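You operate a simulated robot arm through the tools that you are given. There is no shell and no other tool. Be economical: measure what you need, move in short steps, check, and stop when the job is done.

You are at the controls of a simulated robot arm. One attempt, no reset.

JOB
Take the orange-label bag and put it on the cream sheet. Put the grooved plate on the top of the sealer table away on the front of the far machine table. Take the folded pink masks and put it on the top of the middle belt. Take the wrapped white pack on the top of the sealer table and put it away on the lower shelf of the packing table. Open the right blue drawer, take the blue strap roll on the top of the middle belt and put it away in the inside of the right blue drawer and shut the drawer again. Open the bottom blue drawer, fetch the red bin and set it inside floor, then shut the drawer. Stack the 10 A fuse from the top of the front belt on top of the 25 A fuse. Put the front tray marked "20" from the top of the front end table on the shelf of the front end table. Put two of the job cards from the top of the packing table on the top of the front belt. Open the sealer table drawer. The order is free. Set down upright: job card.

Only the result counts: the job must be done as asked and must still hold three seconds after the hand-in. Knocking over, shifting, dropping, spilling or breaking anything else fails it. Flat cloth is picked up by pressing the open fingertips on it (5 to 10 N) and closing them slowly along it; thin cloth reads only 2 to 8 mm in the jaws.

ROBOT AND FRAMES
A 7-joint arm with a fingered hand on a trunk, on a base that drives. Base frame: it is fixed to the floor where the robot stands at the start and does not move with it; the origin is under the middle of the robot, x ahead of it, y to its left, z up; the surface under the hand at the start is at about z = 84. Readings come in cm, degrees, newtons and seconds.
Its first joint turns from -149.0 to 149.0 degrees. Places, roughly: blue strap roll (6x6x4 cm) [-250, -30, 60]; bottom blue drawer [60, 100, 50]; bottom blue drawer floor [70, 100, 40]; cream sheet (32x21x1 cm) [110, 310, 80]; folded pink masks (11x5x2 cm) [60, -70, 90]; front of the far machine table (19x100 cm) [-486, -266, 86]; front tray [-175, 200, 75]; fuse [-250, 200, 75]; grooved plate [100, -25, 75]; inside of the right blue drawer [-40, -660, 60]; job card [-250, 425, 75]; lower shelf of the packing table [-300, 400, 20]; orange-label bag [75, 0, 75]; red bin (10x10x6 cm) [-260, -30, 60]; right blue drawer [-40, -650, 70]; sealer table drawer [60, -100, 70]; shelf of the front end table [-180, 200, 30]; top of the front belt [-290, 200, 60]; top of the middle belt [-240, -30, 60]; wrapped white pack [100, -100, 75]. Payload 3.5 kg.
Tool frame: the origin (TCP) lies between the finger pads and is the grasp point; the fingertips stand 3 cm ahead of it; z points along the fingers, y is the line along which they close. The gripper opens to 10.4 cm. The gripper's body begins 3.5 cm behind the TCP. The gripper is a hand of 4 fingers: y runs from the thumb to the fingers, the wrist lies at [-1.5, -11, -18.6] in the tool frame, and closing takes about 1.5 s.
Orientation is that of the tool frame in the base frame, as a unit quaternion [x, y, z, w]. With the fingers straight down and the wrist toward the robot, the tool's x, y and z point along [0, 1, 0], [1, 0, 0] and [0, 0, -1] of the base frame.

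CONTROLS
- The arm moves only by the tool step_arm. Its argument "steps" is a list of rows, each an object (a shift or turn left out is 0, a gripper value left out holds the last) with "angular": the turn, a rotation vector about the tool's x, y, z in degrees, a list of three; "offset": the shift along the tool's x, y, z in cm, a list of three. In form: [{"angular": [rx, ry, rz], "offset": [x, y, z]}, ...]. A call has 1 to 8 rows; each row shifts and turns the commanded pose from where the row before left it, along the tool's axes as they then stand. "hand" is the opening, from 0 (shut) to 1 (fully open), set as the call begins (left out, the last holds). Rows are played at 5 a second. More than 5 cm and 8.6 degrees between two rows, or a gripper value outside its range, and nothing of the call is played. Where a pose cannot be reached the arm comes as near as it can. A force on the tool above 40 N (or 10 N above the force at the start of the call, whichever is more), or a blocked arm, ends the call early, and 0.2 s more pass. The fingers move at their own pace (about 4.5 cm/s each) and stop on an object; they squeeze with about 33 N. The grip force told is the motor's: it shows also when the fingers shut on nothing. Time passes only in rows, and 0.2 s behind the last, so rows that do not move let the fingers close. It gives the time, the measured TCP pose, the force on the tool (base axes), the opening and the grip force at its end, in the units of the frame above (readings bear some noise), with the torque about the TCP (base axes, N m) and any sound that the robot's microphone picked up.
- Cameras (640 x 400 px; columns grow to the right, rows downward): "scene" is now at [2.97, 14.43, 144.92]; the picture's right is [-0.33, -0.94, 0.00], its down [-0.69, 0.24, -0.68] and it looks along [0.65, -0.22, -0.73] (base axes); focal length 214 px, centre (320, 200). "wrist" rides on the gripper at [6.1, -9.2, -13] in the tool frame; the picture's right is [-0.81, 0.28, -0.52], its down [-0.53, -0.71, 0.46] and it looks along [-0.24, 0.64, 0.72] (tool axes); focal length 275 px, centre (320, 200).
- capture(camera): a new picture of that camera. It takes no simulated time.
- raise_lower(by): slides the trunk up (or, below 0, down) by that many cm; the arm and the scene camera ride with it, the base frame stays. It gives what a move gives, with no picture.
- roll_base(legs): drives the robot by 1 to 6 legs, each [ahead, left, turn to the left] in cm, cm and degrees, along the robot's own axes; the way and the turn of a leg run together, so that a leg with both is an arc; at most 150 cm and 180 degrees a leg. The arm and the cameras ride along, it lands a little off, and it stops where it bumps. It gives what a move gives.
- set_fingers(index, middle, ring, thumb_bend, thumb_turn): sets how far each is bent, from 0 (flat) to 1 (curled in); at 0.3 the hand is open as for a grip, at 0.7 the pads meet at the TCP. One left out holds its place. A second passes; each finger stops where it meets its share of the squeeze, and holds until it gets a number again. A gripper value or a shape takes the hand back. It gives what a move gives, with no picture; readings hold the bend of each and the force on the fingers (four entries, about 0 where the hand has none), thumb and palm. thumb_turn goes from beside the hand (0) to across from the fingers (1), as for a grip.
- hand_shape(shape): the hand has 4 fingers and takes this shape, open, in about a second: jaw (thumb against the fingers, like two jaws); tri (thumb and two fingers); tip (a fingertip pinch); poke (one finger out to press); point (the index stretched); flat (the hand flat); cup (the hand cupped); fist (a fist). The gripper value then closes the fingers along that shape, each until it touches; the sizes above hold for jaw. It gives what a move gives, with no picture.
- pan_tilt(pan, tilt): turns the head with the scene camera to pan (to the left, within 155 degrees either way) and tilt (down, from -29 to 69), counted from straight ahead of the robot. It gives what a move gives.
- locate(camera, pixels): for up to 12 pixels [column, row] of the newest picture of that camera ("zoom" is the newest enlarged one), the place [x, y, z] in the base frame of the surface seen there, good to about 0.2 cm. It takes no simulated time.
- close_up(camera, box): a new picture of the part [left, top, right, bottom] of that camera's present view, enlarged. It takes no simulated time.
- close_job(): hands the job in; it is judged then, once.

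Work in short steps. Measure before you move; look again where a grasp or a placing could have gone wrong, and mend it. You have 385 turns and 360 pictures in all, those below and enlarged ones among them. Open the gripper and draw the arm clear of the work before you hand the job in, unless the task says otherwise; then end with one line.

The tools are called after ">>>" as a command line: name --argument value ..., lists and objects as JSON in quotes. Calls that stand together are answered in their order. step_arm: Moves the arm, as the interface text tells. Its arguments: {"type":"object","properties":{"steps":{"type":"array","items":{"type":"object","properties":{"angular":{"type":"array","items":{"type":"number"}},"offset":{"type":"array","items":{"type":"number"}}}}},"hand":{"type":"number"}},"required":["steps"]} The other tools are called the same way: raise_lower (by) slides the trunk up or down; hand_shape (shape) gives the hand a shape; set_fingers (index, middle, ring, thumb_bend, thumb_turn) moves the fingers one by one; roll_base (legs) drives the base; pan_tilt (pan, tilt) turns the head that bears the scene camera; capture (camera) takes a picture; locate (camera, pixels) gives the place of the surface under pixels of a picture; close_up (camera, box) takes an enlarged picture of a part of a camera's view; close_job () hands the job in.

At the start:

```text
time_s: 0.0
ee_pos: [60.26, -7.71, 111.2]
ee_rot: [0.707, 0.708, 0.0, 0.0]
force: [-0.3, 0.3, 0.7]
wrist_torque: [0.03, 0.0, 0.0]
opening: 10.37
grasp_force: 0.1
shape: jaw
bend: [0.3, 0.3, 0.3, 0.3, 0.98]
finger forces: [0.1, 0.1, 0.0, 0.0, 0.0, 0.0]
trunk travel left (down, up): [-50.0, 21.0]
robot x, y, heading: [0.21, -0.08, -0.2]
head pan, tilt: [-19.2, 46.8]
```

scene: 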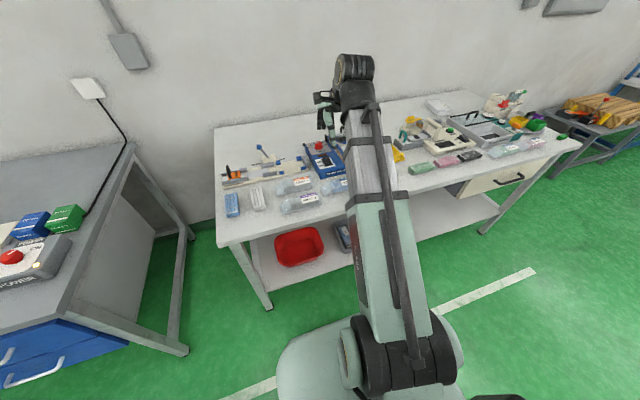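
wrist: 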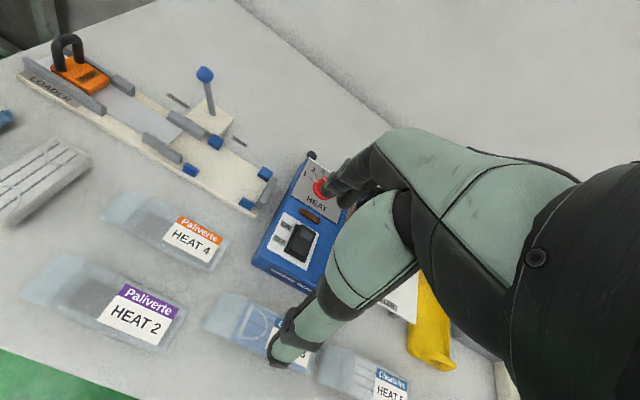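

The wrist picture shows an orange-label bag ("HEAT 4") at (180,235). I take enlarged views of the sealer table to identify the objects.

>>> close_up --camera "scene" --box '[200, 80, 400, 280]'

>>> close_up --camera "scene" --box '[380, 80, 580, 240]'

>>> locate --camera "wrist" --pixels '[[195, 240], [145, 222], [110, 205], [215, 265], [182, 265], [220, 228], [50, 175], [90, 155], [10, 215], [50, 140], [140, 310], [240, 320]]'

```text
2.00 times, centred on (300, 180) of scene
```

zoom: 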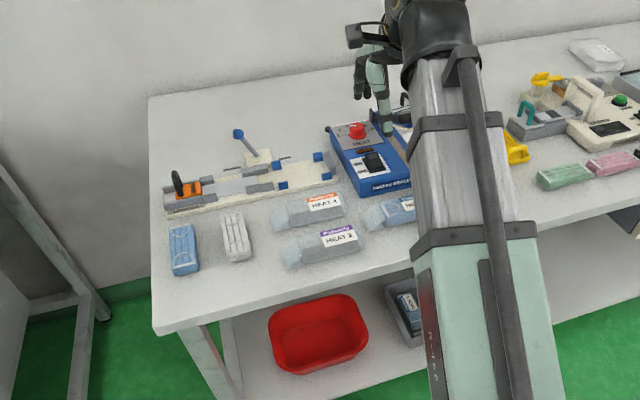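

```text
2.50 times, centred on (480, 160) of scene
```

zoom: 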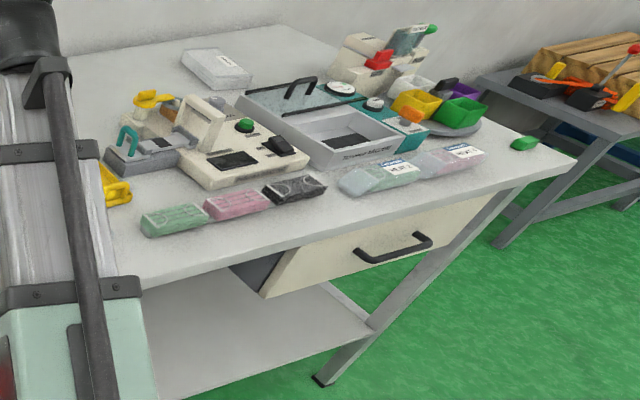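

```text
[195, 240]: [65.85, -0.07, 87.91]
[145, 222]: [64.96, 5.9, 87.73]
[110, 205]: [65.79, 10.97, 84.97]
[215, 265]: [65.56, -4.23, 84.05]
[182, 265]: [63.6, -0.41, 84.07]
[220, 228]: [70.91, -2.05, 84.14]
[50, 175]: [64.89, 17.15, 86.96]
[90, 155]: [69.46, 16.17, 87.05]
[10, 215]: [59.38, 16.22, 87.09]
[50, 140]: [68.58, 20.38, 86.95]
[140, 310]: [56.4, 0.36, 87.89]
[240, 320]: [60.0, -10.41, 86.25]
```

I survey the room first, panning the head to each side to learn the layout.

>>> pan_tilt --pan 70 --tilt 20

>>> capture --camera "scene"

>>> pan_tilt --pan 145 --tilt 20

>>> capture --camera "scene"

>>> pan_tilt --pan -145 --tilt 20

>>> capture --camera "scene"

>>> pan_tilt --pan -75 --tilt 20

>>> capture --camera "scene"

```text
time_s: 1.6
ee_pos: [60.23, -7.77, 111.22]
ee_rot: [0.707, 0.707, 0.0, 0.0]
force: [0.0, 0.0, 0.1]
wrist_torque: [-0.02, -0.03, 0.0]
opening: 10.37
grasp_force: 0.1
shape: jaw
bend: [0.3, 0.3, 0.3, 0.3, 0.98]
finger forces: [0.1, 0.1, 0.0, 0.0, 0.0, 0.1]
trunk travel left (down, up): [-50.0, 21.0]
robot x, y, heading: [0.25, -0.27, -0.1]
head pan, tilt: [70.0, 20.0]
```

```text
355 pictures are left
```

scene: 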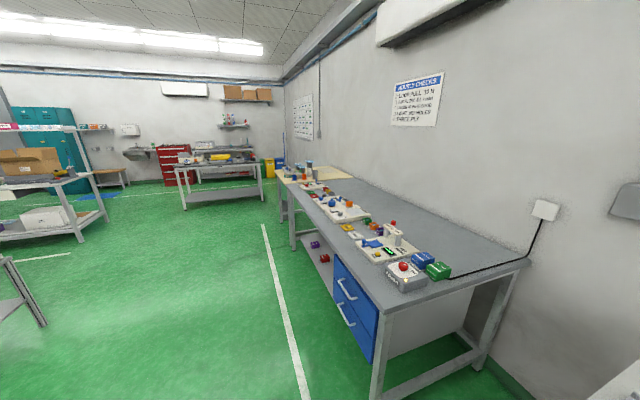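

```text
time_s: 3.1
ee_pos: [60.29, -7.79, 111.26]
ee_rot: [0.707, 0.707, 0.0, 0.0]
force: [0.3, 0.1, -0.6]
wrist_torque: [0.02, 0.0, 0.0]
opening: 10.36
grasp_force: 0.1
shape: jaw
bend: [0.3, 0.3, 0.3, 0.3, 0.98]
finger forces: [0.0, 0.0, 0.0, 0.0, 0.1, 0.1]
trunk travel left (down, up): [-50.0, 21.0]
robot x, y, heading: [0.33, 0.09, -0.2]
head pan, tilt: [145.0, 20.0]
```

```text
354 pictures are left
```

scene: 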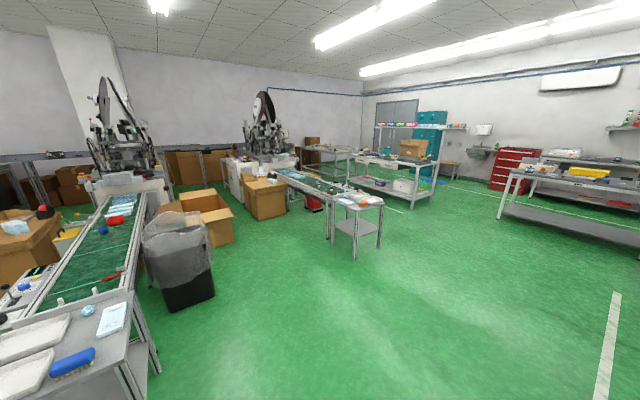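

```text
time_s: 7.1
ee_pos: [60.27, -7.78, 111.25]
ee_rot: [0.707, 0.707, 0.0, 0.0]
force: [0.0, -0.1, -0.3]
wrist_torque: [0.0, 0.01, 0.02]
opening: 10.34
grasp_force: 0.0
shape: jaw
bend: [0.3, 0.3, 0.3, 0.3, 0.98]
finger forces: [0.0, 0.0, 0.0, 0.0, 0.0, 0.0]
trunk travel left (down, up): [-50.0, 21.0]
robot x, y, heading: [-0.11, 0.06, 0.1]
head pan, tilt: [-145.0, 20.0]
```

```text
353 pictures are left
```

scene: 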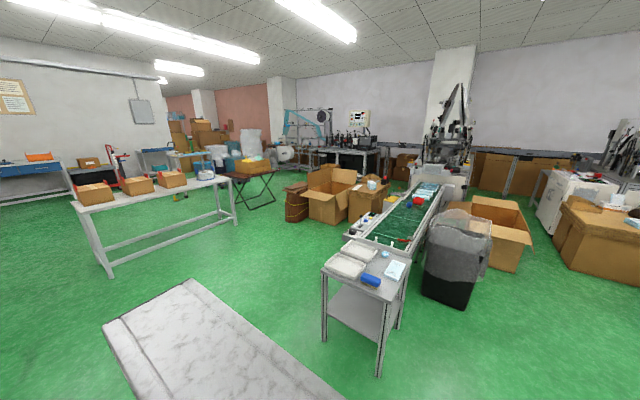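

```text
time_s: 8.5
ee_pos: [60.26, -7.86, 111.15]
ee_rot: [0.706, 0.708, 0.001, 0.0]
force: [0.3, 0.3, 0.0]
wrist_torque: [0.02, -0.01, 0.01]
opening: 10.33
grasp_force: 0.0
shape: jaw
bend: [0.3, 0.3, 0.3, 0.3, 0.98]
finger forces: [0.1, 0.0, 0.1, 0.1, 0.1, 0.1]
trunk travel left (down, up): [-50.0, 21.0]
robot x, y, heading: [-0.07, -0.22, 0.0]
head pan, tilt: [-75.0, 20.0]
```

```text
352 pictures are left
```

scene: 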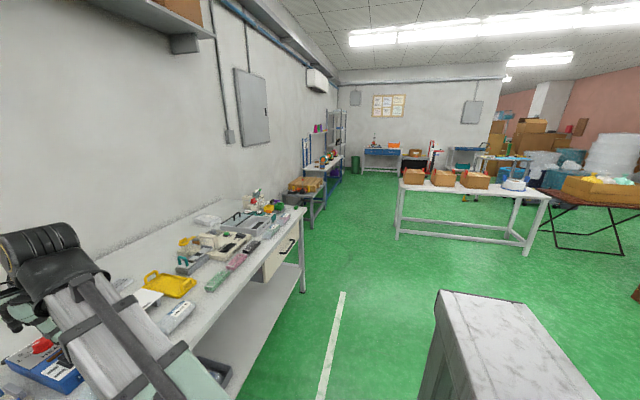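

The layout is clear. I look at the blue drawers on the left table first.

>>> pan_tilt --pan 60 --tilt 40

>>> capture --camera "scene"

```text
time_s: 10.7
ee_pos: [60.17, -7.8, 111.25]
ee_rot: [0.707, 0.707, -0.001, 0.0]
force: [-0.2, -0.1, -0.2]
wrist_torque: [-0.03, -0.04, -0.01]
opening: 10.4
grasp_force: 0.0
shape: jaw
bend: [0.3, 0.3, 0.3, 0.3, 0.98]
finger forces: [0.0, 0.1, 0.1, 0.1, 0.1, 0.0]
trunk travel left (down, up): [-50.0, 21.0]
robot x, y, heading: [-0.05, 0.09, -0.1]
head pan, tilt: [60.0, 40.0]
```

```text
351 pictures are left
```

scene: 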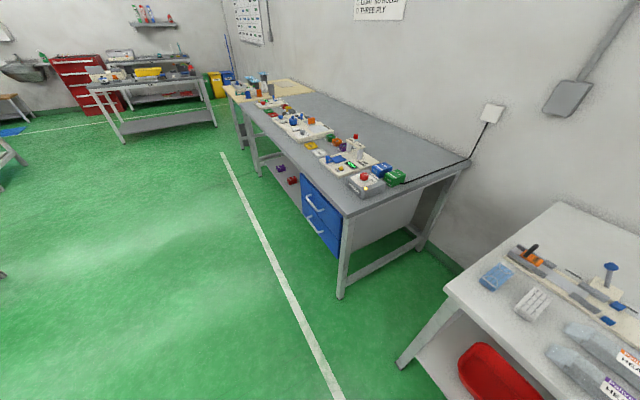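

>>> close_up --camera "scene" --box '[260, 140, 380, 260]'

>>> locate --camera "scene" --pixels '[[307, 197], [321, 211], [315, 225], [320, 234], [337, 225], [338, 245], [302, 185], [340, 213], [255, 118], [225, 95], [320, 300], [270, 330]]'

```text
3.33 times, centred on (320, 200) of scene
```

zoom: 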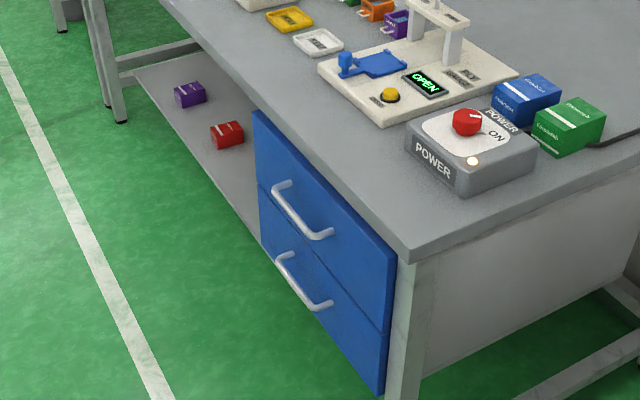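

```text
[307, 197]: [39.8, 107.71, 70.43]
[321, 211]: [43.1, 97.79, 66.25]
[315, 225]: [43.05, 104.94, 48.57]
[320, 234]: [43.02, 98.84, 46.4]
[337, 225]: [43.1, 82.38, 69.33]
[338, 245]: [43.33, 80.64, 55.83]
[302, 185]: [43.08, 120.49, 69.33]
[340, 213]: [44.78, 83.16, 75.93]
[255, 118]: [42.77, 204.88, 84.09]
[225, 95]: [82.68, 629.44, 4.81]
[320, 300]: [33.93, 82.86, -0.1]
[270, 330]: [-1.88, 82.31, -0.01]
```

>>> locate --camera "zoom" --pixels '[[283, 186], [300, 215], [325, 235], [285, 262], [298, 282], [310, 302], [325, 306], [257, 183], [391, 320], [384, 388], [262, 245], [300, 287]]'

```text
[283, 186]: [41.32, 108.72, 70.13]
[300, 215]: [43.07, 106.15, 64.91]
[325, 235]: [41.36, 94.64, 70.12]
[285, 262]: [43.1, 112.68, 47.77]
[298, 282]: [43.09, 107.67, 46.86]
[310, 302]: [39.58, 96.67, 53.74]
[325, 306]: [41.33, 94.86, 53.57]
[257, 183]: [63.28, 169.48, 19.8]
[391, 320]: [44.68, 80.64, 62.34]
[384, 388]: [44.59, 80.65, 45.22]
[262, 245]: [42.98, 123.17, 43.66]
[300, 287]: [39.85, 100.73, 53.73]
```

Bottom drawer handle: y 95–108, x≈39.7, z≈53.7. I drive back and left so that the robot stands about 90 cm in front of it, and lower the trunk.

>>> roll_base --legs '[[-52, 0, 0], [0, 101, 0]]'

>>> raise_lower --by -40

>>> step_arm --steps '[{"angular": [-8, 0, 0]}, {"angular": [-8, 0, 0]}, {"angular": [-8, 0, 0]}, {"angular": [-8, 0, 0]}, {"angular": [-8, 0, 0]}, {"angular": [-8, 0, 0]}, {"angular": [-8, 0, 0]}, {"angular": [-8, 0, 0]}]'

```text
time_s: 18.6
ee_pos: [6.72, 95.48, 111.31]
ee_rot: [0.705, 0.71, 0.0, 0.0]
force: [-0.5, 0.3, -0.5]
wrist_torque: [-0.03, 0.01, -0.02]
opening: 10.37
grasp_force: 0.0
shape: jaw
bend: [0.3, 0.3, 0.3, 0.3, 0.98]
finger forces: [0.0, 0.0, 0.0, 0.0, 0.0, 0.0]
trunk travel left (down, up): [-50.0, 21.0]
robot x, y, heading: [-53.58, 102.5, 0.2]
head pan, tilt: [60.0, 40.0]
```

```text
time_s: 22.5
ee_pos: [6.68, 95.49, 71.25]
ee_rot: [0.705, 0.709, -0.001, 0.001]
force: [0.1, -0.5, -0.3]
wrist_torque: [0.01, 0.02, 0.01]
opening: 10.39
grasp_force: 0.0
shape: jaw
bend: [0.3, 0.3, 0.3, 0.3, 0.98]
finger forces: [0.1, 0.0, 0.0, 0.0, 0.0, 0.0]
trunk travel left (down, up): [-10.0, 61.0]
robot x, y, heading: [-53.48, 102.83, 0.1]
head pan, tilt: [60.0, 40.0]
```

```text
time_s: 24.3
ee_pos: [11.08, 94.23, 72.96]
ee_rot: [0.601, 0.605, 0.37, 0.369]
force: [-0.5, -0.6, 0.6]
wrist_torque: [0.02, -0.01, 0.03]
opening: 10.37
grasp_force: 0.0
shape: jaw
bend: [0.3, 0.3, 0.3, 0.3, 0.98]
finger forces: [0.1, 0.0, 0.1, 0.1, 0.0, 0.0]
out of reach, approached as far as the arm can: row 5, 6, 7, 8
trunk travel left (down, up): [-10.0, 61.0]
robot x, y, heading: [-53.64, 102.78, 0.3]
head pan, tilt: [60.0, 40.0]
```

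The wrist is too near the body; I move the tool outward ahead, then keep pitching.

>>> step_arm --steps '[{"offset": [0, 1.8, 3.6]}, {"offset": [0, 1.8, 3.6]}, {"offset": [0, 1.8, 3.6]}, {"angular": [-8, 0, 0]}, {"angular": [-8, 0, 0]}, {"angular": [-8, 0, 0]}]'

```text
time_s: 25.7
ee_pos: [23.14, 94.53, 73.0]
ee_rot: [0.516, 0.527, 0.481, 0.474]
force: [0.0, 0.7, 0.5]
wrist_torque: [-0.01, -0.01, 0.02]
opening: 10.36
grasp_force: 0.1
shape: jaw
bend: [0.3, 0.3, 0.3, 0.3, 0.98]
finger forces: [0.0, 0.0, 0.0, 0.1, 0.1, 0.1]
out of reach, approached as far as the arm can: row 4
trunk travel left (down, up): [-10.0, 61.0]
robot x, y, heading: [-53.76, 103.14, 0.5]
head pan, tilt: [60.0, 40.0]
```

Now nearly horizontal. I finish the pitch and go to handle height (z≈53.7, y≈101.5), still short of it in x, and look.

>>> step_arm --steps '[{"angular": [-5, 0, 0]}, {"offset": [2.3, -4, 0]}, {"offset": [2.3, -4, 0]}, {"offset": [2.3, -4, 0]}, {"offset": [0, -4, 0]}, {"offset": [0, -3.3, 0]}]'

>>> pan_tilt --pan 10 --tilt 35

>>> capture --camera "scene"

>>> capture --camera "wrist"

```text
time_s: 27.1
ee_pos: [21.69, 92.44, 55.86]
ee_rot: [0.489, 0.515, 0.504, 0.491]
force: [-0.5, 0.3, -0.7]
wrist_torque: [-0.01, 0.01, 0.04]
opening: 10.38
grasp_force: 0.1
shape: jaw
bend: [0.3, 0.3, 0.3, 0.3, 0.98]
finger forces: [0.0, 0.0, 0.0, 0.0, 0.0, 0.0]
out of reach, approached as far as the arm can: row 2, 3, 4, 5, 6
trunk travel left (down, up): [-10.0, 61.0]
robot x, y, heading: [-53.74, 103.02, 0.1]
head pan, tilt: [60.0, 40.0]
```

```text
time_s: 28.3
ee_pos: [21.81, 92.71, 55.88]
ee_rot: [0.488, 0.517, 0.504, 0.491]
force: [0.0, 0.2, 0.5]
wrist_torque: [0.01, -0.02, -0.03]
opening: 10.36
grasp_force: 0.0
shape: jaw
bend: [0.3, 0.3, 0.3, 0.3, 0.98]
finger forces: [0.0, 0.1, 0.0, 0.0, 0.0, 0.1]
trunk travel left (down, up): [-10.0, 61.0]
robot x, y, heading: [-53.57, 103.0, 0.2]
head pan, tilt: [10.0, 35.0]
```

```text
349 pictures are left
```

scene: 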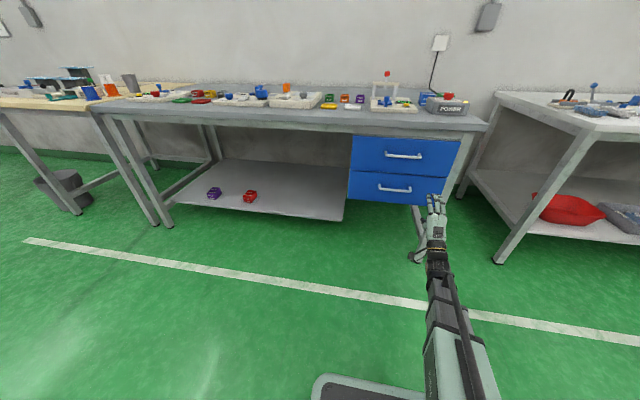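

```text
348 pictures are left
```

wrist: 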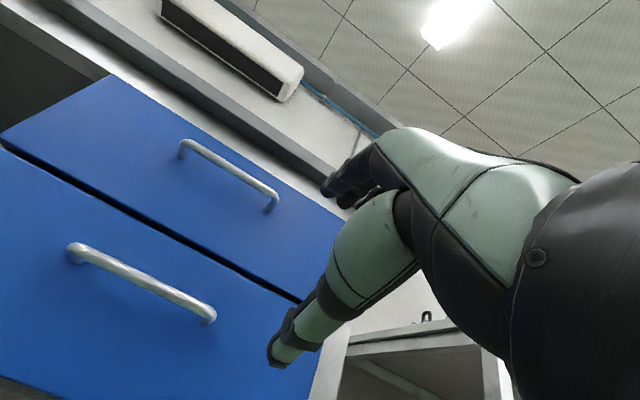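

The arm is cramped sideways here; I shift the base back and left and then stretch the arm forward instead.

>>> roll_base --legs '[[-12, 8, 0]]'

>>> step_arm --steps '[{"offset": [0, 0, 4]}, {"offset": [0, 0, 4]}, {"offset": [0, 0, 2]}, {"offset": [0, 0, 0]}]'

```text
time_s: 29.6
ee_pos: [9.36, 100.7, 55.96]
ee_rot: [0.488, 0.517, 0.504, 0.491]
force: [0.0, 1.0, 0.0]
wrist_torque: [-0.01, -0.02, 0.0]
opening: 10.4
grasp_force: 0.1
shape: jaw
bend: [0.3, 0.3, 0.3, 0.3, 0.98]
finger forces: [0.0, 0.0, 0.0, 0.1, 0.0, 0.0]
trunk travel left (down, up): [-10.0, 61.0]
robot x, y, heading: [-66.11, 110.38, 0.2]
head pan, tilt: [10.0, 35.0]
```

```text
time_s: 30.6
ee_pos: [19.13, 100.37, 55.77]
ee_rot: [0.485, 0.521, 0.503, 0.49]
force: [-0.7, 0.7, 0.1]
wrist_torque: [0.01, 0.0, 0.02]
opening: 10.39
grasp_force: 0.0
shape: jaw
bend: [0.3, 0.3, 0.3, 0.3, 0.98]
finger forces: [0.0, 0.0, 0.1, 0.0, 0.1, 0.1]
out of reach, approached as far as the arm can: row 2
trunk travel left (down, up): [-10.0, 61.0]
robot x, y, heading: [-66.33, 110.87, 0.4]
head pan, tilt: [10.0, 35.0]
```

Now I lower the trunk 2 cm to the handle's height and drive forward so the bar comes between the fingers.

>>> raise_lower --by -2

>>> roll_base --legs '[[15, 0, 0]]'

>>> close_up --camera "scene" --box '[320, 110, 500, 240]'

>>> capture --camera "wrist"

```text
time_s: 31.3
ee_pos: [19.07, 100.22, 53.78]
ee_rot: [0.485, 0.521, 0.503, 0.49]
force: [0.8, 0.5, -0.2]
wrist_torque: [-0.04, 0.01, 0.0]
opening: 10.39
grasp_force: 0.1
shape: jaw
bend: [0.3, 0.3, 0.3, 0.3, 0.98]
finger forces: [0.0, 0.0, 0.0, 0.0, 0.0, 0.1]
trunk travel left (down, up): [-8.0, 63.0]
robot x, y, heading: [-66.19, 110.99, 0.3]
head pan, tilt: [10.0, 35.0]
```

```text
time_s: 32.6
ee_pos: [33.54, 100.35, 53.81]
ee_rot: [0.486, 0.521, 0.502, 0.491]
force: [0.9, -0.6, 0.2]
wrist_torque: [-0.02, 0.02, -0.01]
opening: 10.39
grasp_force: 0.0
shape: jaw
bend: [0.3, 0.3, 0.3, 0.3, 0.98]
finger forces: [0.0, 0.0, 0.1, 0.1, 0.0, 0.0]
trunk travel left (down, up): [-8.0, 63.0]
robot x, y, heading: [-51.16, 111.2, 0.2]
head pan, tilt: [10.0, 35.0]
```

```text
3.08 times, centred on (410, 175) of scene
```

zoom: 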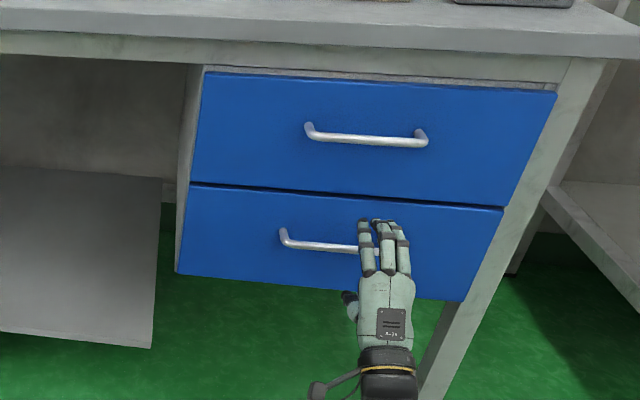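

```text
346 pictures are left
```

wrist: 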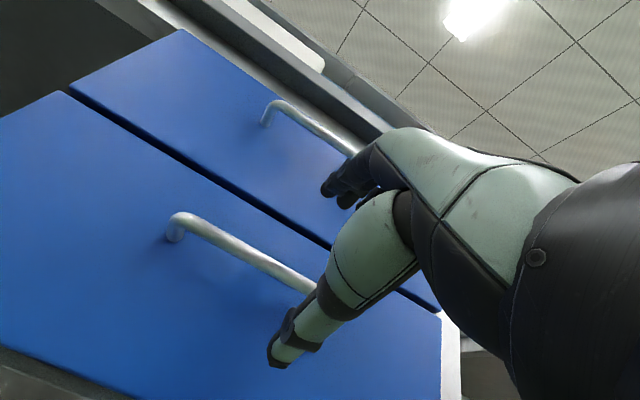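

The bar lies between thumb and fingers. I drive on 4.5 cm and close the hand.

>>> roll_base --legs '[[4.5, 2, 0]]'

>>> step_arm --hand 0 --steps '[{}, {}, {}, {}, {}, {}, {}, {}]'

```text
time_s: 33.6
ee_pos: [37.98, 102.33, 53.8]
ee_rot: [0.486, 0.521, 0.503, 0.49]
force: [-0.3, 0.1, -0.4]
wrist_torque: [0.01, 0.0, 0.02]
opening: 10.37
grasp_force: 0.1
shape: jaw
bend: [0.3, 0.3, 0.3, 0.3, 0.98]
finger forces: [0.0, 0.0, 0.1, 0.1, 0.0, 0.0]
trunk travel left (down, up): [-8.0, 63.0]
robot x, y, heading: [-46.94, 112.9, 0.5]
head pan, tilt: [10.0, 35.0]
```

```text
time_s: 35.4
ee_pos: [38.08, 102.26, 53.74]
ee_rot: [0.486, 0.52, 0.502, 0.49]
force: [3.5, -1.1, -3.4]
wrist_torque: [-0.05, 0.05, 0.07]
opening: 0.7
grasp_force: 32.7
shape: jaw
bend: [0.7, 0.7, 0.7, 0.76, 1.0]
finger forces: [15.0, 5.2, 2.7, 0.1, 25.8, 0.1]
trunk travel left (down, up): [-8.0, 63.0]
robot x, y, heading: [-47.09, 112.73, 0.2]
head pan, tilt: [10.0, 35.0]
```

Gripped (opening 0.7 cm). I pull the drawer by driving back 30 cm.

>>> roll_base --legs '[[-15, 0, 0], [-15, 0, 0]]'

>>> capture --camera "scene"

```text
time_s: 37.7
ee_pos: [8.76, 102.47, 53.78]
ee_rot: [0.485, 0.521, 0.504, 0.489]
force: [0.9, -0.7, -4.8]
wrist_torque: [0.0, 0.0, 0.02]
opening: 0.53
grasp_force: 33.6
shape: jaw
bend: [0.7, 0.7, 0.7, 0.79, 1.0]
finger forces: [0.1, 0.0, 0.1, 0.0, 4.8, 0.0]
trunk travel left (down, up): [-8.0, 63.0]
robot x, y, heading: [-76.25, 113.24, 0.7]
head pan, tilt: [10.0, 35.0]
```

```text
345 pictures are left
```

scene: 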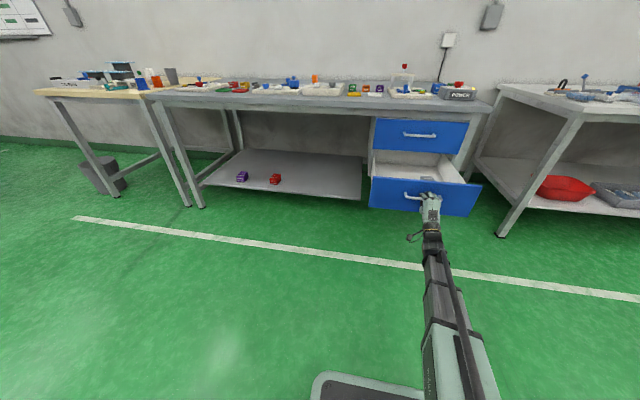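

>>> close_up --camera "scene" --box '[350, 100, 500, 225]'

>>> locate --camera "scene" --pixels '[[405, 194], [375, 178], [425, 170], [475, 187], [372, 205], [395, 175], [430, 177]]'

```text
3.20 times, centred on (425, 162) of scene
```

zoom: 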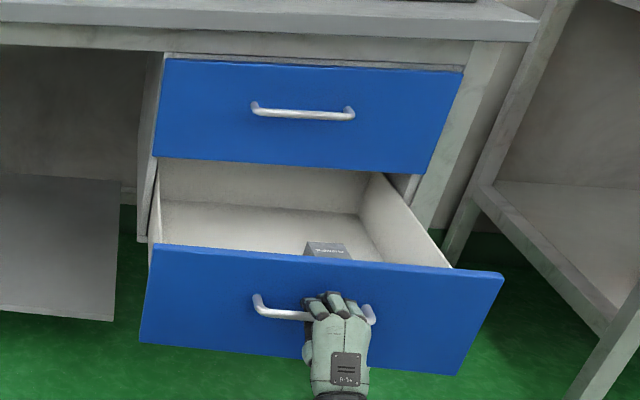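

```text
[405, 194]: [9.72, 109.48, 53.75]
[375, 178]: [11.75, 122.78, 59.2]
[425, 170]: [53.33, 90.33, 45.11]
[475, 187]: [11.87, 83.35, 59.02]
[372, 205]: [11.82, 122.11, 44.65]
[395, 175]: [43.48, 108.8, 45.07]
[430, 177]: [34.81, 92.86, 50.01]
```

The drawer is fully open (front at x≈11.8, floor z≈45). I release, back off, and restore the arm to a down-pointing carry pose.

>>> step_arm --hand 1 --steps '[{}, {}, {}, {}, {}, {}, {}, {}]'

>>> roll_base --legs '[[-12, 0, 0]]'

>>> raise_lower --by 42

>>> step_arm --steps '[{"angular": [8, 0, 0]}, {"angular": [8, 0, 0]}, {"angular": [8, 0, 0]}, {"angular": [8, 0, 0]}, {"angular": [8, 0, 0]}, {"angular": [8, 0, 0]}]'

>>> step_arm --steps '[{"angular": [8, 0, 0]}, {"angular": [8, 0, 0]}, {"angular": [8, 0, 0]}, {"angular": [8, 0, 0]}, {"angular": [8, 0, 0]}]'

```text
time_s: 39.5
ee_pos: [8.76, 102.51, 53.78]
ee_rot: [0.484, 0.522, 0.503, 0.489]
force: [-0.7, -0.4, -0.5]
wrist_torque: [-0.06, 0.03, -0.02]
opening: 10.37
grasp_force: 0.0
shape: jaw
bend: [0.3, 0.3, 0.3, 0.3, 0.98]
finger forces: [0.0, 0.1, 0.0, 0.1, 0.0, 0.1]
trunk travel left (down, up): [-8.0, 63.0]
robot x, y, heading: [-76.43, 112.81, 0.6]
head pan, tilt: [10.0, 35.0]
```

```text
time_s: 40.7
ee_pos: [-3.45, 102.33, 53.79]
ee_rot: [0.485, 0.521, 0.503, 0.49]
force: [-0.3, -1.0, -0.4]
wrist_torque: [0.01, 0.01, 0.04]
opening: 10.38
grasp_force: 0.1
shape: jaw
bend: [0.3, 0.3, 0.3, 0.3, 0.98]
finger forces: [0.0, 0.0, 0.0, 0.0, 0.1, 0.0]
trunk travel left (down, up): [-8.0, 63.0]
robot x, y, heading: [-88.67, 112.35, 0.7]
head pan, tilt: [10.0, 35.0]
```

```text
refused: 42 is not a number from -40 to 40
```

```text
time_s: 42.1
ee_pos: [-3.64, 102.23, 53.84]
ee_rot: [0.642, 0.681, 0.248, 0.25]
force: [-0.2, 0.4, -0.2]
wrist_torque: [-0.02, 0.02, 0.0]
opening: 10.4
grasp_force: 0.0
shape: jaw
bend: [0.3, 0.3, 0.3, 0.3, 0.98]
finger forces: [0.0, 0.0, 0.1, 0.0, 0.0, 0.1]
trunk travel left (down, up): [-8.0, 63.0]
robot x, y, heading: [-88.97, 112.75, 0.7]
head pan, tilt: [10.0, 35.0]
```

```text
time_s: 43.3
ee_pos: [-3.66, 102.24, 53.78]
ee_rot: [0.689, 0.724, -0.001, 0.015]
force: [1.3, 0.1, 0.4]
wrist_torque: [0.0, -0.03, 0.04]
opening: 10.39
grasp_force: 0.0
shape: jaw
bend: [0.3, 0.3, 0.3, 0.3, 0.98]
finger forces: [0.0, 0.0, 0.0, 0.0, 0.0, 0.0]
trunk travel left (down, up): [-8.0, 63.0]
robot x, y, heading: [-89.14, 112.89, 0.6]
head pan, tilt: [10.0, 35.0]
```

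>>> raise_lower --by 40

>>> step_arm --steps '[{"offset": [0, -3.5, -3.5]}, {"offset": [0, -3.5, -3.5]}, {"offset": [0, -3.5, -3.5]}, {"offset": [0, -3.5, -3.5]}, {"offset": [0, -3.5, -3]}, {"offset": [0, -3.5, 0]}]'

>>> roll_base --legs '[[35, 0, 0], [0, -150, 0], [0, -20, 0]]'

>>> pan_tilt --pan -15 --tilt 45

>>> capture --camera "scene"

```text
time_s: 47.2
ee_pos: [-3.64, 102.24, 93.82]
ee_rot: [0.688, 0.725, -0.001, 0.016]
force: [1.0, 0.3, 0.3]
wrist_torque: [0.01, -0.05, 0.0]
opening: 10.37
grasp_force: 0.1
shape: jaw
bend: [0.3, 0.3, 0.3, 0.3, 0.98]
finger forces: [0.0, 0.0, 0.0, 0.0, 0.0, 0.0]
trunk travel left (down, up): [-48.0, 23.0]
robot x, y, heading: [-88.82, 112.72, 0.5]
head pan, tilt: [10.0, 35.0]
```

```text
time_s: 48.6
ee_pos: [-24.91, 101.42, 110.48]
ee_rot: [0.688, 0.725, -0.001, 0.015]
force: [-0.3, 0.9, 0.3]
wrist_torque: [0.03, -0.03, 0.03]
opening: 10.4
grasp_force: 0.1
shape: jaw
bend: [0.3, 0.3, 0.3, 0.3, 0.98]
finger forces: [0.0, 0.0, 0.0, 0.0, 0.1, 0.0]
trunk travel left (down, up): [-48.0, 23.0]
robot x, y, heading: [-88.76, 112.7, 0.5]
head pan, tilt: [10.0, 35.0]
```

```text
time_s: 59.1
ee_pos: [6.35, -73.26, 110.47]
ee_rot: [0.706, 0.708, -0.001, 0.015]
force: [0.1, -0.1, 0.2]
wrist_torque: [0.0, 0.01, 0.01]
opening: 10.38
grasp_force: 0.0
shape: jaw
bend: [0.3, 0.3, 0.3, 0.3, 0.98]
finger forces: [0.0, 0.0, 0.0, 0.0, 0.0, 0.0]
trunk travel left (down, up): [-48.0, 23.0]
robot x, y, heading: [-56.48, -59.09, -2.5]
head pan, tilt: [10.0, 35.0]
```

```text
time_s: 60.0
ee_pos: [6.42, -73.26, 110.45]
ee_rot: [0.707, 0.707, -0.001, 0.015]
force: [0.0, -0.2, -0.3]
wrist_torque: [0.0, 0.0, 0.02]
opening: 10.39
grasp_force: 0.0
shape: jaw
bend: [0.3, 0.3, 0.3, 0.3, 0.98]
finger forces: [0.0, 0.1, 0.1, 0.0, 0.0, 0.0]
trunk travel left (down, up): [-48.0, 23.0]
robot x, y, heading: [-56.49, -58.81, -2.0]
head pan, tilt: [-15.0, 45.0]
```

```text
343 pictures are left
```

scene: 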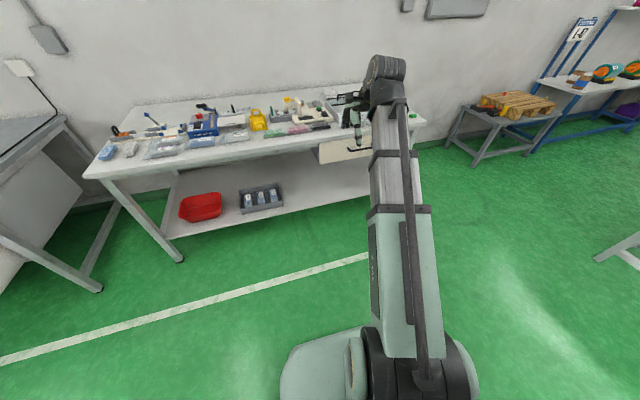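

I drive up to the table (arm at z≈110 clears the items).

>>> roll_base --legs '[[50, 8, 2]]'

>>> pan_tilt --pan -25 --tilt 45

>>> capture --camera "scene"

>>> capture --camera "wrist"

```text
time_s: 63.0
ee_pos: [57.93, -63.65, 110.51]
ee_rot: [0.693, 0.72, 0.0, 0.015]
force: [-0.2, 0.8, -0.4]
wrist_torque: [0.05, 0.01, 0.01]
opening: 10.37
grasp_force: 0.0
shape: jaw
bend: [0.3, 0.3, 0.3, 0.3, 0.98]
finger forces: [0.1, 0.0, 0.0, 0.0, 0.0, 0.0]
trunk travel left (down, up): [-48.0, 23.0]
robot x, y, heading: [-5.83, -51.89, 0.0]
head pan, tilt: [-15.0, 45.0]
```

```text
time_s: 63.8
ee_pos: [57.76, -63.77, 110.42]
ee_rot: [0.693, 0.72, -0.001, 0.015]
force: [0.5, 0.4, 0.7]
wrist_torque: [0.0, 0.01, -0.01]
opening: 10.38
grasp_force: 0.0
shape: jaw
bend: [0.3, 0.3, 0.3, 0.3, 0.98]
finger forces: [0.0, 0.0, 0.0, 0.0, 0.0, 0.0]
trunk travel left (down, up): [-48.0, 23.0]
robot x, y, heading: [-6.11, -51.88, 0.1]
head pan, tilt: [-25.0, 45.0]
```

```text
342 pictures are left
```

scene: 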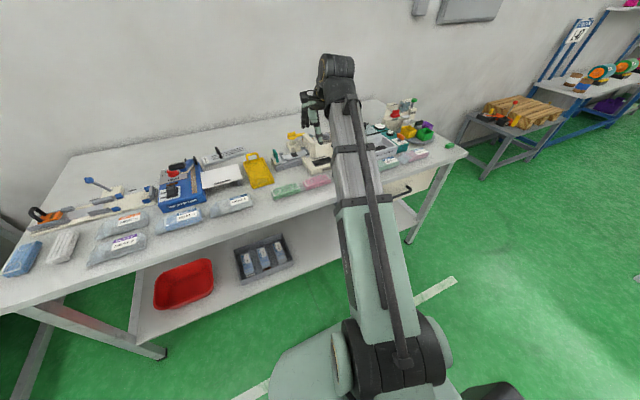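

```text
341 pictures are left
```

wrist: 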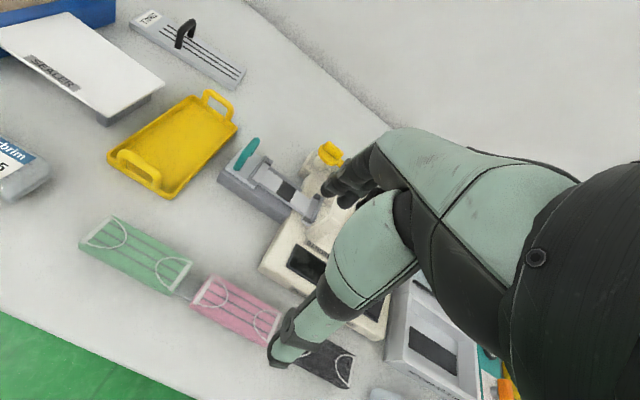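

The pink masks are at wrist (235,305); the grooved plate with black handle at (190,45). I locate both.

>>> locate --camera "wrist" --pixels '[[212, 280], [195, 303], [235, 307], [262, 330], [265, 308], [185, 285], [180, 38], [192, 25], [135, 20], [240, 80], [215, 60], [160, 12]]'

>>> close_up --camera "wrist" --box '[100, 0, 260, 100]'

```text
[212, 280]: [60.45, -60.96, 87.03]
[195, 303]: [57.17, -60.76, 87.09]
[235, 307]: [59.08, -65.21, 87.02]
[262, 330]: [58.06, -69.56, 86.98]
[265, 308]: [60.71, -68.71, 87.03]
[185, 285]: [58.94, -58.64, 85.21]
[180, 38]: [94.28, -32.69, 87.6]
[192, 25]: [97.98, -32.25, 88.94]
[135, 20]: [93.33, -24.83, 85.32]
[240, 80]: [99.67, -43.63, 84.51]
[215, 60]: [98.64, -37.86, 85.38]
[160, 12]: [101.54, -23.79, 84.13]
```

```text
4.00 times, centred on (180, 50) of wrist
```

zoom: 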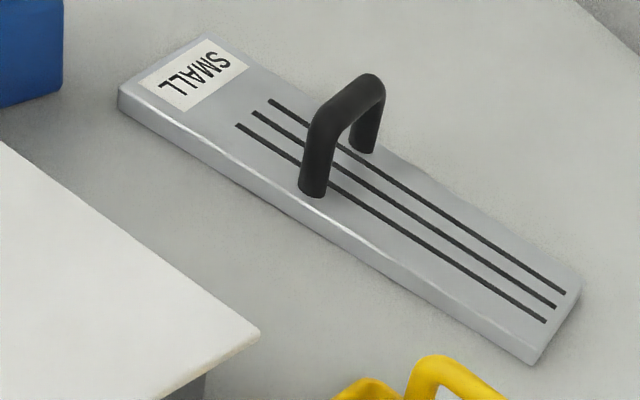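

>>> locate --camera "wrist" --pixels '[[260, 268], [285, 285], [300, 305], [262, 250], [228, 160], [300, 218], [340, 350], [325, 385], [190, 268], [82, 245]]'

>>> close_up --camera "scene" --box '[240, 110, 480, 230]'

```text
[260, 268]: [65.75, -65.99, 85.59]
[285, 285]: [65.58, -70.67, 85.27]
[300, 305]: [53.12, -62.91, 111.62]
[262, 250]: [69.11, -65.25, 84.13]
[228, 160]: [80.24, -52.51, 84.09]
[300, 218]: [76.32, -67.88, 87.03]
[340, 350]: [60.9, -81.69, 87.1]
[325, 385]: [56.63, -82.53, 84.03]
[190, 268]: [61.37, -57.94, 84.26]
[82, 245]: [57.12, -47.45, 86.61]
```

```text
2.67 times, centred on (360, 170) of scene
```

zoom: 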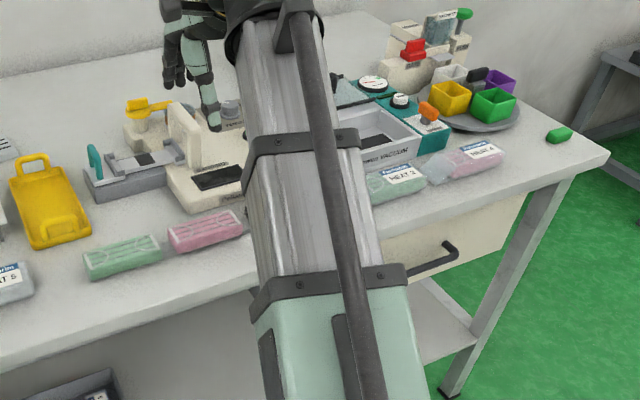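

I narrow the hand to about 7.3 cm (machine front is at x≈65.7), move above the masks' centre (59.2,-65.5) and descend to z≈92.

>>> step_arm --hand 0.7 --steps '[{"offset": [-1.75, 1.4, 0]}, {"offset": [0, 0, 4.5]}, {"offset": [0, 0, 4.5]}, {"offset": [0, 0, 4.5]}, {"offset": [0, 0, 4]}, {}]'

>>> capture --camera "wrist"

>>> close_up --camera "scene" --box '[260, 110, 420, 210]'

```text
time_s: 65.2
ee_pos: [59.77, -65.72, 92.92]
ee_rot: [0.693, 0.721, -0.001, 0.015]
force: [0.4, 0.3, 0.4]
wrist_torque: [0.01, 0.0, 0.0]
opening: 7.34
grasp_force: 0.0
shape: jaw
bend: [0.27, 0.37, 0.34, 0.58, 0.99]
finger forces: [0.0, 0.0, 0.1, 0.0, 0.1, 0.0]
trunk travel left (down, up): [-48.0, 23.0]
robot x, y, heading: [-5.71, -51.51, -0.0]
head pan, tilt: [-25.0, 45.0]
```

```text
338 pictures are left
```

wrist: 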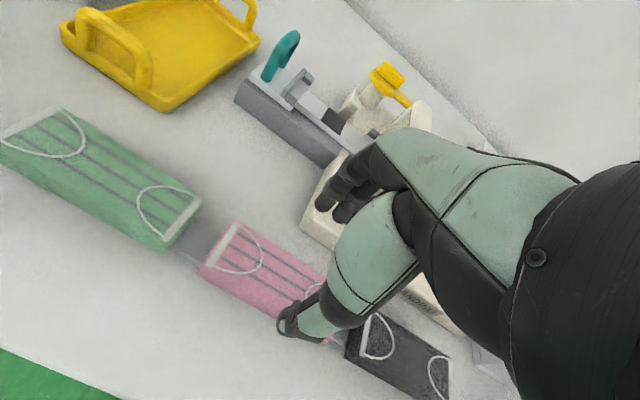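

```text
4.00 times, centred on (340, 160) of scene
```

zoom: 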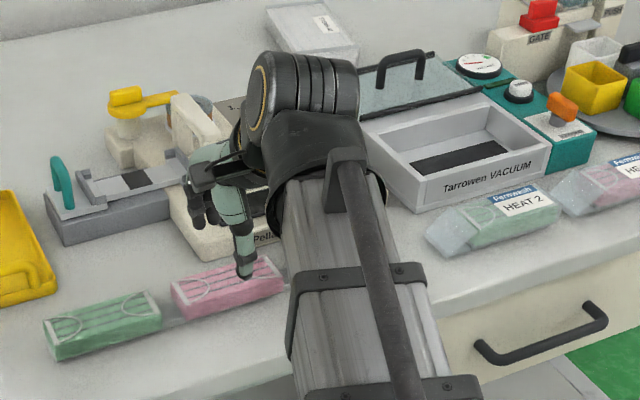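

>>> locate --camera "zoom" --pixels '[[245, 272], [243, 255], [197, 225], [180, 290], [275, 265], [283, 285], [185, 312], [225, 300]]'

```text
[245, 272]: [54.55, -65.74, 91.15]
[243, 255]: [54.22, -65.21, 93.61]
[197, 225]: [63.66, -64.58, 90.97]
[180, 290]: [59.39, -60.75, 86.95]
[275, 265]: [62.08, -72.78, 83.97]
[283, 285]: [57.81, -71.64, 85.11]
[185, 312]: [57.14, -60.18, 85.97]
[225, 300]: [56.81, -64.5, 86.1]
```

Thumb at x≈54.6–55.5, fingers at ≈63.7: the masks (56.8–61.5) are straddled and the machine is clear. I descend and close.

>>> step_arm --steps '[{"offset": [0, -0.2, 3]}, {"offset": [0, 0, 2.2]}, {}]'

>>> step_arm --hand 0 --steps '[{}, {}, {}, {}, {}, {}, {}]'

>>> step_arm --steps '[{"offset": [0, 0, -4]}, {"offset": [0, 0, -4]}, {"offset": [0, 0, -4]}, {"offset": [0, 0, -4]}, {"offset": [0, 0, -4]}]'

>>> capture --camera "wrist"

```text
time_s: 66.0
ee_pos: [59.57, -65.74, 88.21]
ee_rot: [0.693, 0.721, 0.002, 0.018]
force: [-7.4, 0.2, 31.5]
wrist_torque: [-0.3, -1.82, -0.07]
opening: 7.37
grasp_force: 0.2
shape: jaw
bend: [0.27, 0.34, 0.34, 0.58, 0.99]
finger forces: [0.1, 32.4, 0.0, 0.0, 0.0, 0.0]
trunk travel left (down, up): [-48.0, 23.0]
robot x, y, heading: [-6.11, -51.67, -0.3]
head pan, tilt: [-25.0, 45.0]
```

```text
time_s: 67.5
ee_pos: [59.65, -65.86, 87.86]
ee_rot: [0.693, 0.721, 0.001, 0.016]
force: [-4.7, 1.0, 21.3]
wrist_torque: [0.04, -0.04, 0.06]
opening: 4.15
grasp_force: 33.0
shape: jaw
bend: [0.74, 0.45, 0.44, 0.75, 1.0]
finger forces: [22.6, 3.0, 4.6, 0.0, 35.6, 0.0]
trunk travel left (down, up): [-48.0, 23.0]
robot x, y, heading: [-6.1, -51.67, 0.1]
head pan, tilt: [-25.0, 45.0]
```

```text
time_s: 68.8
ee_pos: [59.32, -65.51, 107.78]
ee_rot: [0.693, 0.721, 0.0, 0.015]
force: [0.5, -0.2, -0.2]
wrist_torque: [0.02, 0.0, 0.02]
opening: 4.06
grasp_force: 33.3
shape: jaw
bend: [0.74, 0.45, 0.44, 0.75, 1.0]
finger forces: [22.2, 3.0, 4.6, 0.0, 29.9, 0.0]
trunk travel left (down, up): [-48.0, 23.0]
robot x, y, heading: [-5.92, -51.81, 0.0]
head pan, tilt: [-25.0, 45.0]
```

```text
336 pictures are left
```

wrist: 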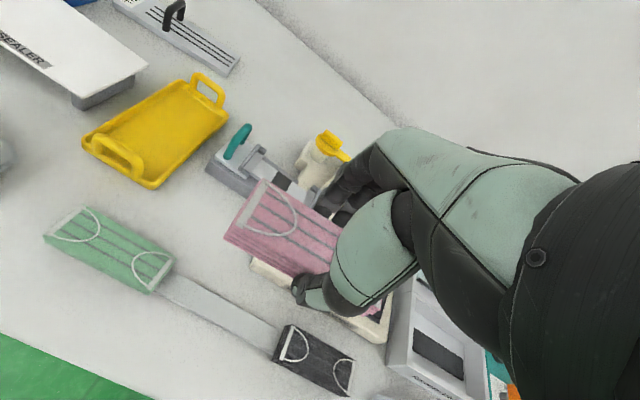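

Masks are held. I back off 45 cm and look behind to measure the end table and middle belt before turning.

>>> roll_base --legs '[[-45, 0, 0]]'

>>> pan_tilt --pan -155 --tilt 35

>>> capture --camera "scene"

```text
time_s: 71.5
ee_pos: [14.32, -64.82, 107.76]
ee_rot: [0.687, 0.726, -0.001, 0.016]
force: [-0.4, 0.2, -0.2]
wrist_torque: [0.01, -0.02, 0.01]
opening: 4.05
grasp_force: 33.1
shape: jaw
bend: [0.74, 0.45, 0.44, 0.75, 1.0]
finger forces: [22.2, 3.2, 4.5, 0.0, 29.9, 0.0]
trunk travel left (down, up): [-48.0, 23.0]
robot x, y, heading: [-51.26, -51.71, 0.5]
head pan, tilt: [-25.0, 45.0]
```

```text
time_s: 73.6
ee_pos: [14.26, -64.75, 107.68]
ee_rot: [0.687, 0.726, 0.0, 0.016]
force: [-0.7, -1.1, -0.1]
wrist_torque: [0.0, 0.04, -0.03]
opening: 4.05
grasp_force: 32.6
shape: jaw
bend: [0.74, 0.45, 0.44, 0.75, 1.0]
finger forces: [22.1, 3.1, 4.6, 0.1, 29.8, 0.0]
trunk travel left (down, up): [-48.0, 23.0]
robot x, y, heading: [-50.89, -52.23, 0.7]
head pan, tilt: [-154.7, 35.0]
```

```text
335 pictures are left
```

scene: 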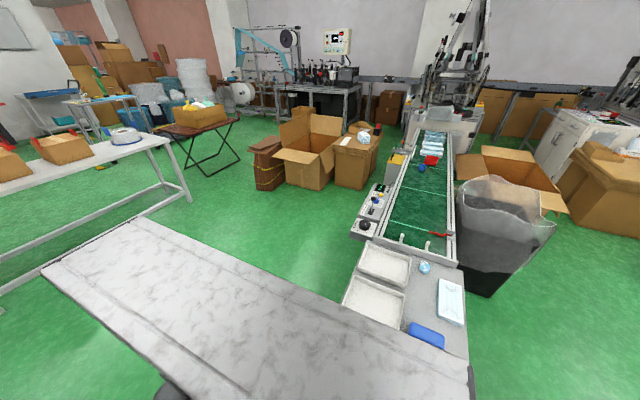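

>>> locate --camera "scene" --pixels '[[466, 360], [367, 242], [463, 270], [395, 210], [448, 210], [408, 158], [431, 161], [421, 168], [450, 145], [190, 200], [465, 290], [365, 190]]'

>>> close_up --camera "scene" --box '[340, 100, 500, 260]'

```text
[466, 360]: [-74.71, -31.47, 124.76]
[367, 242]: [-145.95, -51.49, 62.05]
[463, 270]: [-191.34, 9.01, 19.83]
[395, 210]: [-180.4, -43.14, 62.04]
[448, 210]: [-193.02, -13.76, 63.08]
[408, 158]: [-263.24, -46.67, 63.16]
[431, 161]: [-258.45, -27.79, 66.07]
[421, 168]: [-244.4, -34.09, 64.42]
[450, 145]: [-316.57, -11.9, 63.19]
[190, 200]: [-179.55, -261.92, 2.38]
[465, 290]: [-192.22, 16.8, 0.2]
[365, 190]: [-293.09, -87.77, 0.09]
```

```text
2.50 times, centred on (420, 180) of scene
```

zoom: 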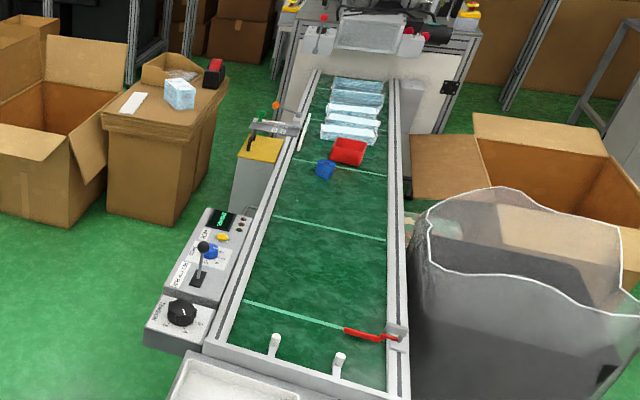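

>>> locate --camera "zoom" --pixels '[[150, 230], [55, 225], [5, 210], [185, 230], [240, 205], [250, 150], [285, 150], [250, 128], [205, 300], [195, 245], [205, 330], [178, 315]]'

>>> locate --camera "scene" --pixels '[[262, 190], [306, 188], [285, 215], [345, 215], [300, 270], [340, 280], [455, 330], [345, 320], [480, 292], [200, 170]]'

```text
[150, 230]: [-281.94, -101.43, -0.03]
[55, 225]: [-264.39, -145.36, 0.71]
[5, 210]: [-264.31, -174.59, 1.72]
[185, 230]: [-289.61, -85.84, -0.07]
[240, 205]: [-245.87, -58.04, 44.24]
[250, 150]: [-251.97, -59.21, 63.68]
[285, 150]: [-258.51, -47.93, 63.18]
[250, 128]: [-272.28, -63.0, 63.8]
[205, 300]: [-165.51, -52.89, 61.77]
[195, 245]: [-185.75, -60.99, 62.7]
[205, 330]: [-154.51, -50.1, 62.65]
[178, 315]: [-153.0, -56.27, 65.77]
```

```text
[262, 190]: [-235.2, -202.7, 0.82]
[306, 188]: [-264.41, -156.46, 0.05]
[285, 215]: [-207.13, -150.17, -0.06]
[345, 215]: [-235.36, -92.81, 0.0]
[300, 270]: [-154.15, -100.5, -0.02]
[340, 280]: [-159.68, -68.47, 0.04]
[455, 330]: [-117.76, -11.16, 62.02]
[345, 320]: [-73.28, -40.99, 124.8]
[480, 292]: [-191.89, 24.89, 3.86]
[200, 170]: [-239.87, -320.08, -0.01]
```

Free floor lies south of the belt (y<-90, x>-260). I turn left 90°, back to y≈-115, and slide left toward x≈-200, facing the belt.

>>> roll_base --legs '[[0, 0, 90], [-64, 0, 0], [0, 120, 0]]'

>>> pan_tilt --pan 45 --tilt 45

>>> capture --camera "scene"

```text
time_s: 86.9
ee_pos: [-157.6, -59.64, 107.64]
ee_rot: [-0.05, 0.999, 0.011, 0.011]
force: [-1.2, -0.6, -0.5]
wrist_torque: [0.0, 0.02, -0.02]
opening: 4.02
grasp_force: 32.3
shape: jaw
bend: [0.74, 0.45, 0.44, 0.75, 1.0]
finger forces: [22.0, 3.0, 4.4, 0.1, 29.4, 0.0]
trunk travel left (down, up): [-48.0, 23.0]
robot x, y, heading: [-167.45, -125.89, 93.4]
head pan, tilt: [-154.7, 35.0]
```

```text
time_s: 89.8
ee_pos: [-157.65, -59.57, 107.77]
ee_rot: [-0.05, 0.999, 0.011, 0.01]
force: [-0.3, 0.6, -0.3]
wrist_torque: [-0.01, -0.01, 0.04]
opening: 4.0
grasp_force: 33.1
shape: jaw
bend: [0.74, 0.45, 0.44, 0.75, 1.0]
finger forces: [22.0, 3.1, 4.3, 0.0, 29.3, 0.1]
trunk travel left (down, up): [-48.0, 23.0]
robot x, y, heading: [-167.43, -125.89, 93.0]
head pan, tilt: [45.0, 45.0]
```

```text
333 pictures are left
```

scene: 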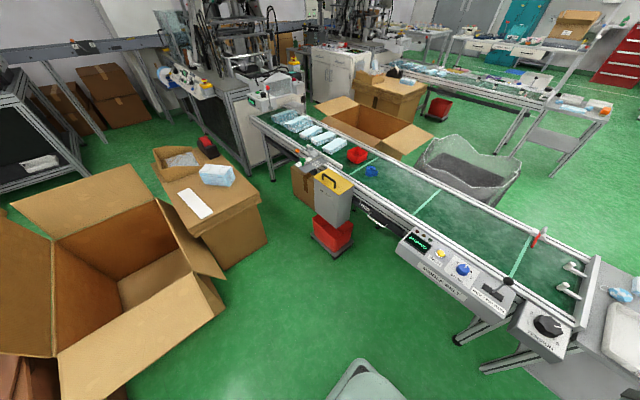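

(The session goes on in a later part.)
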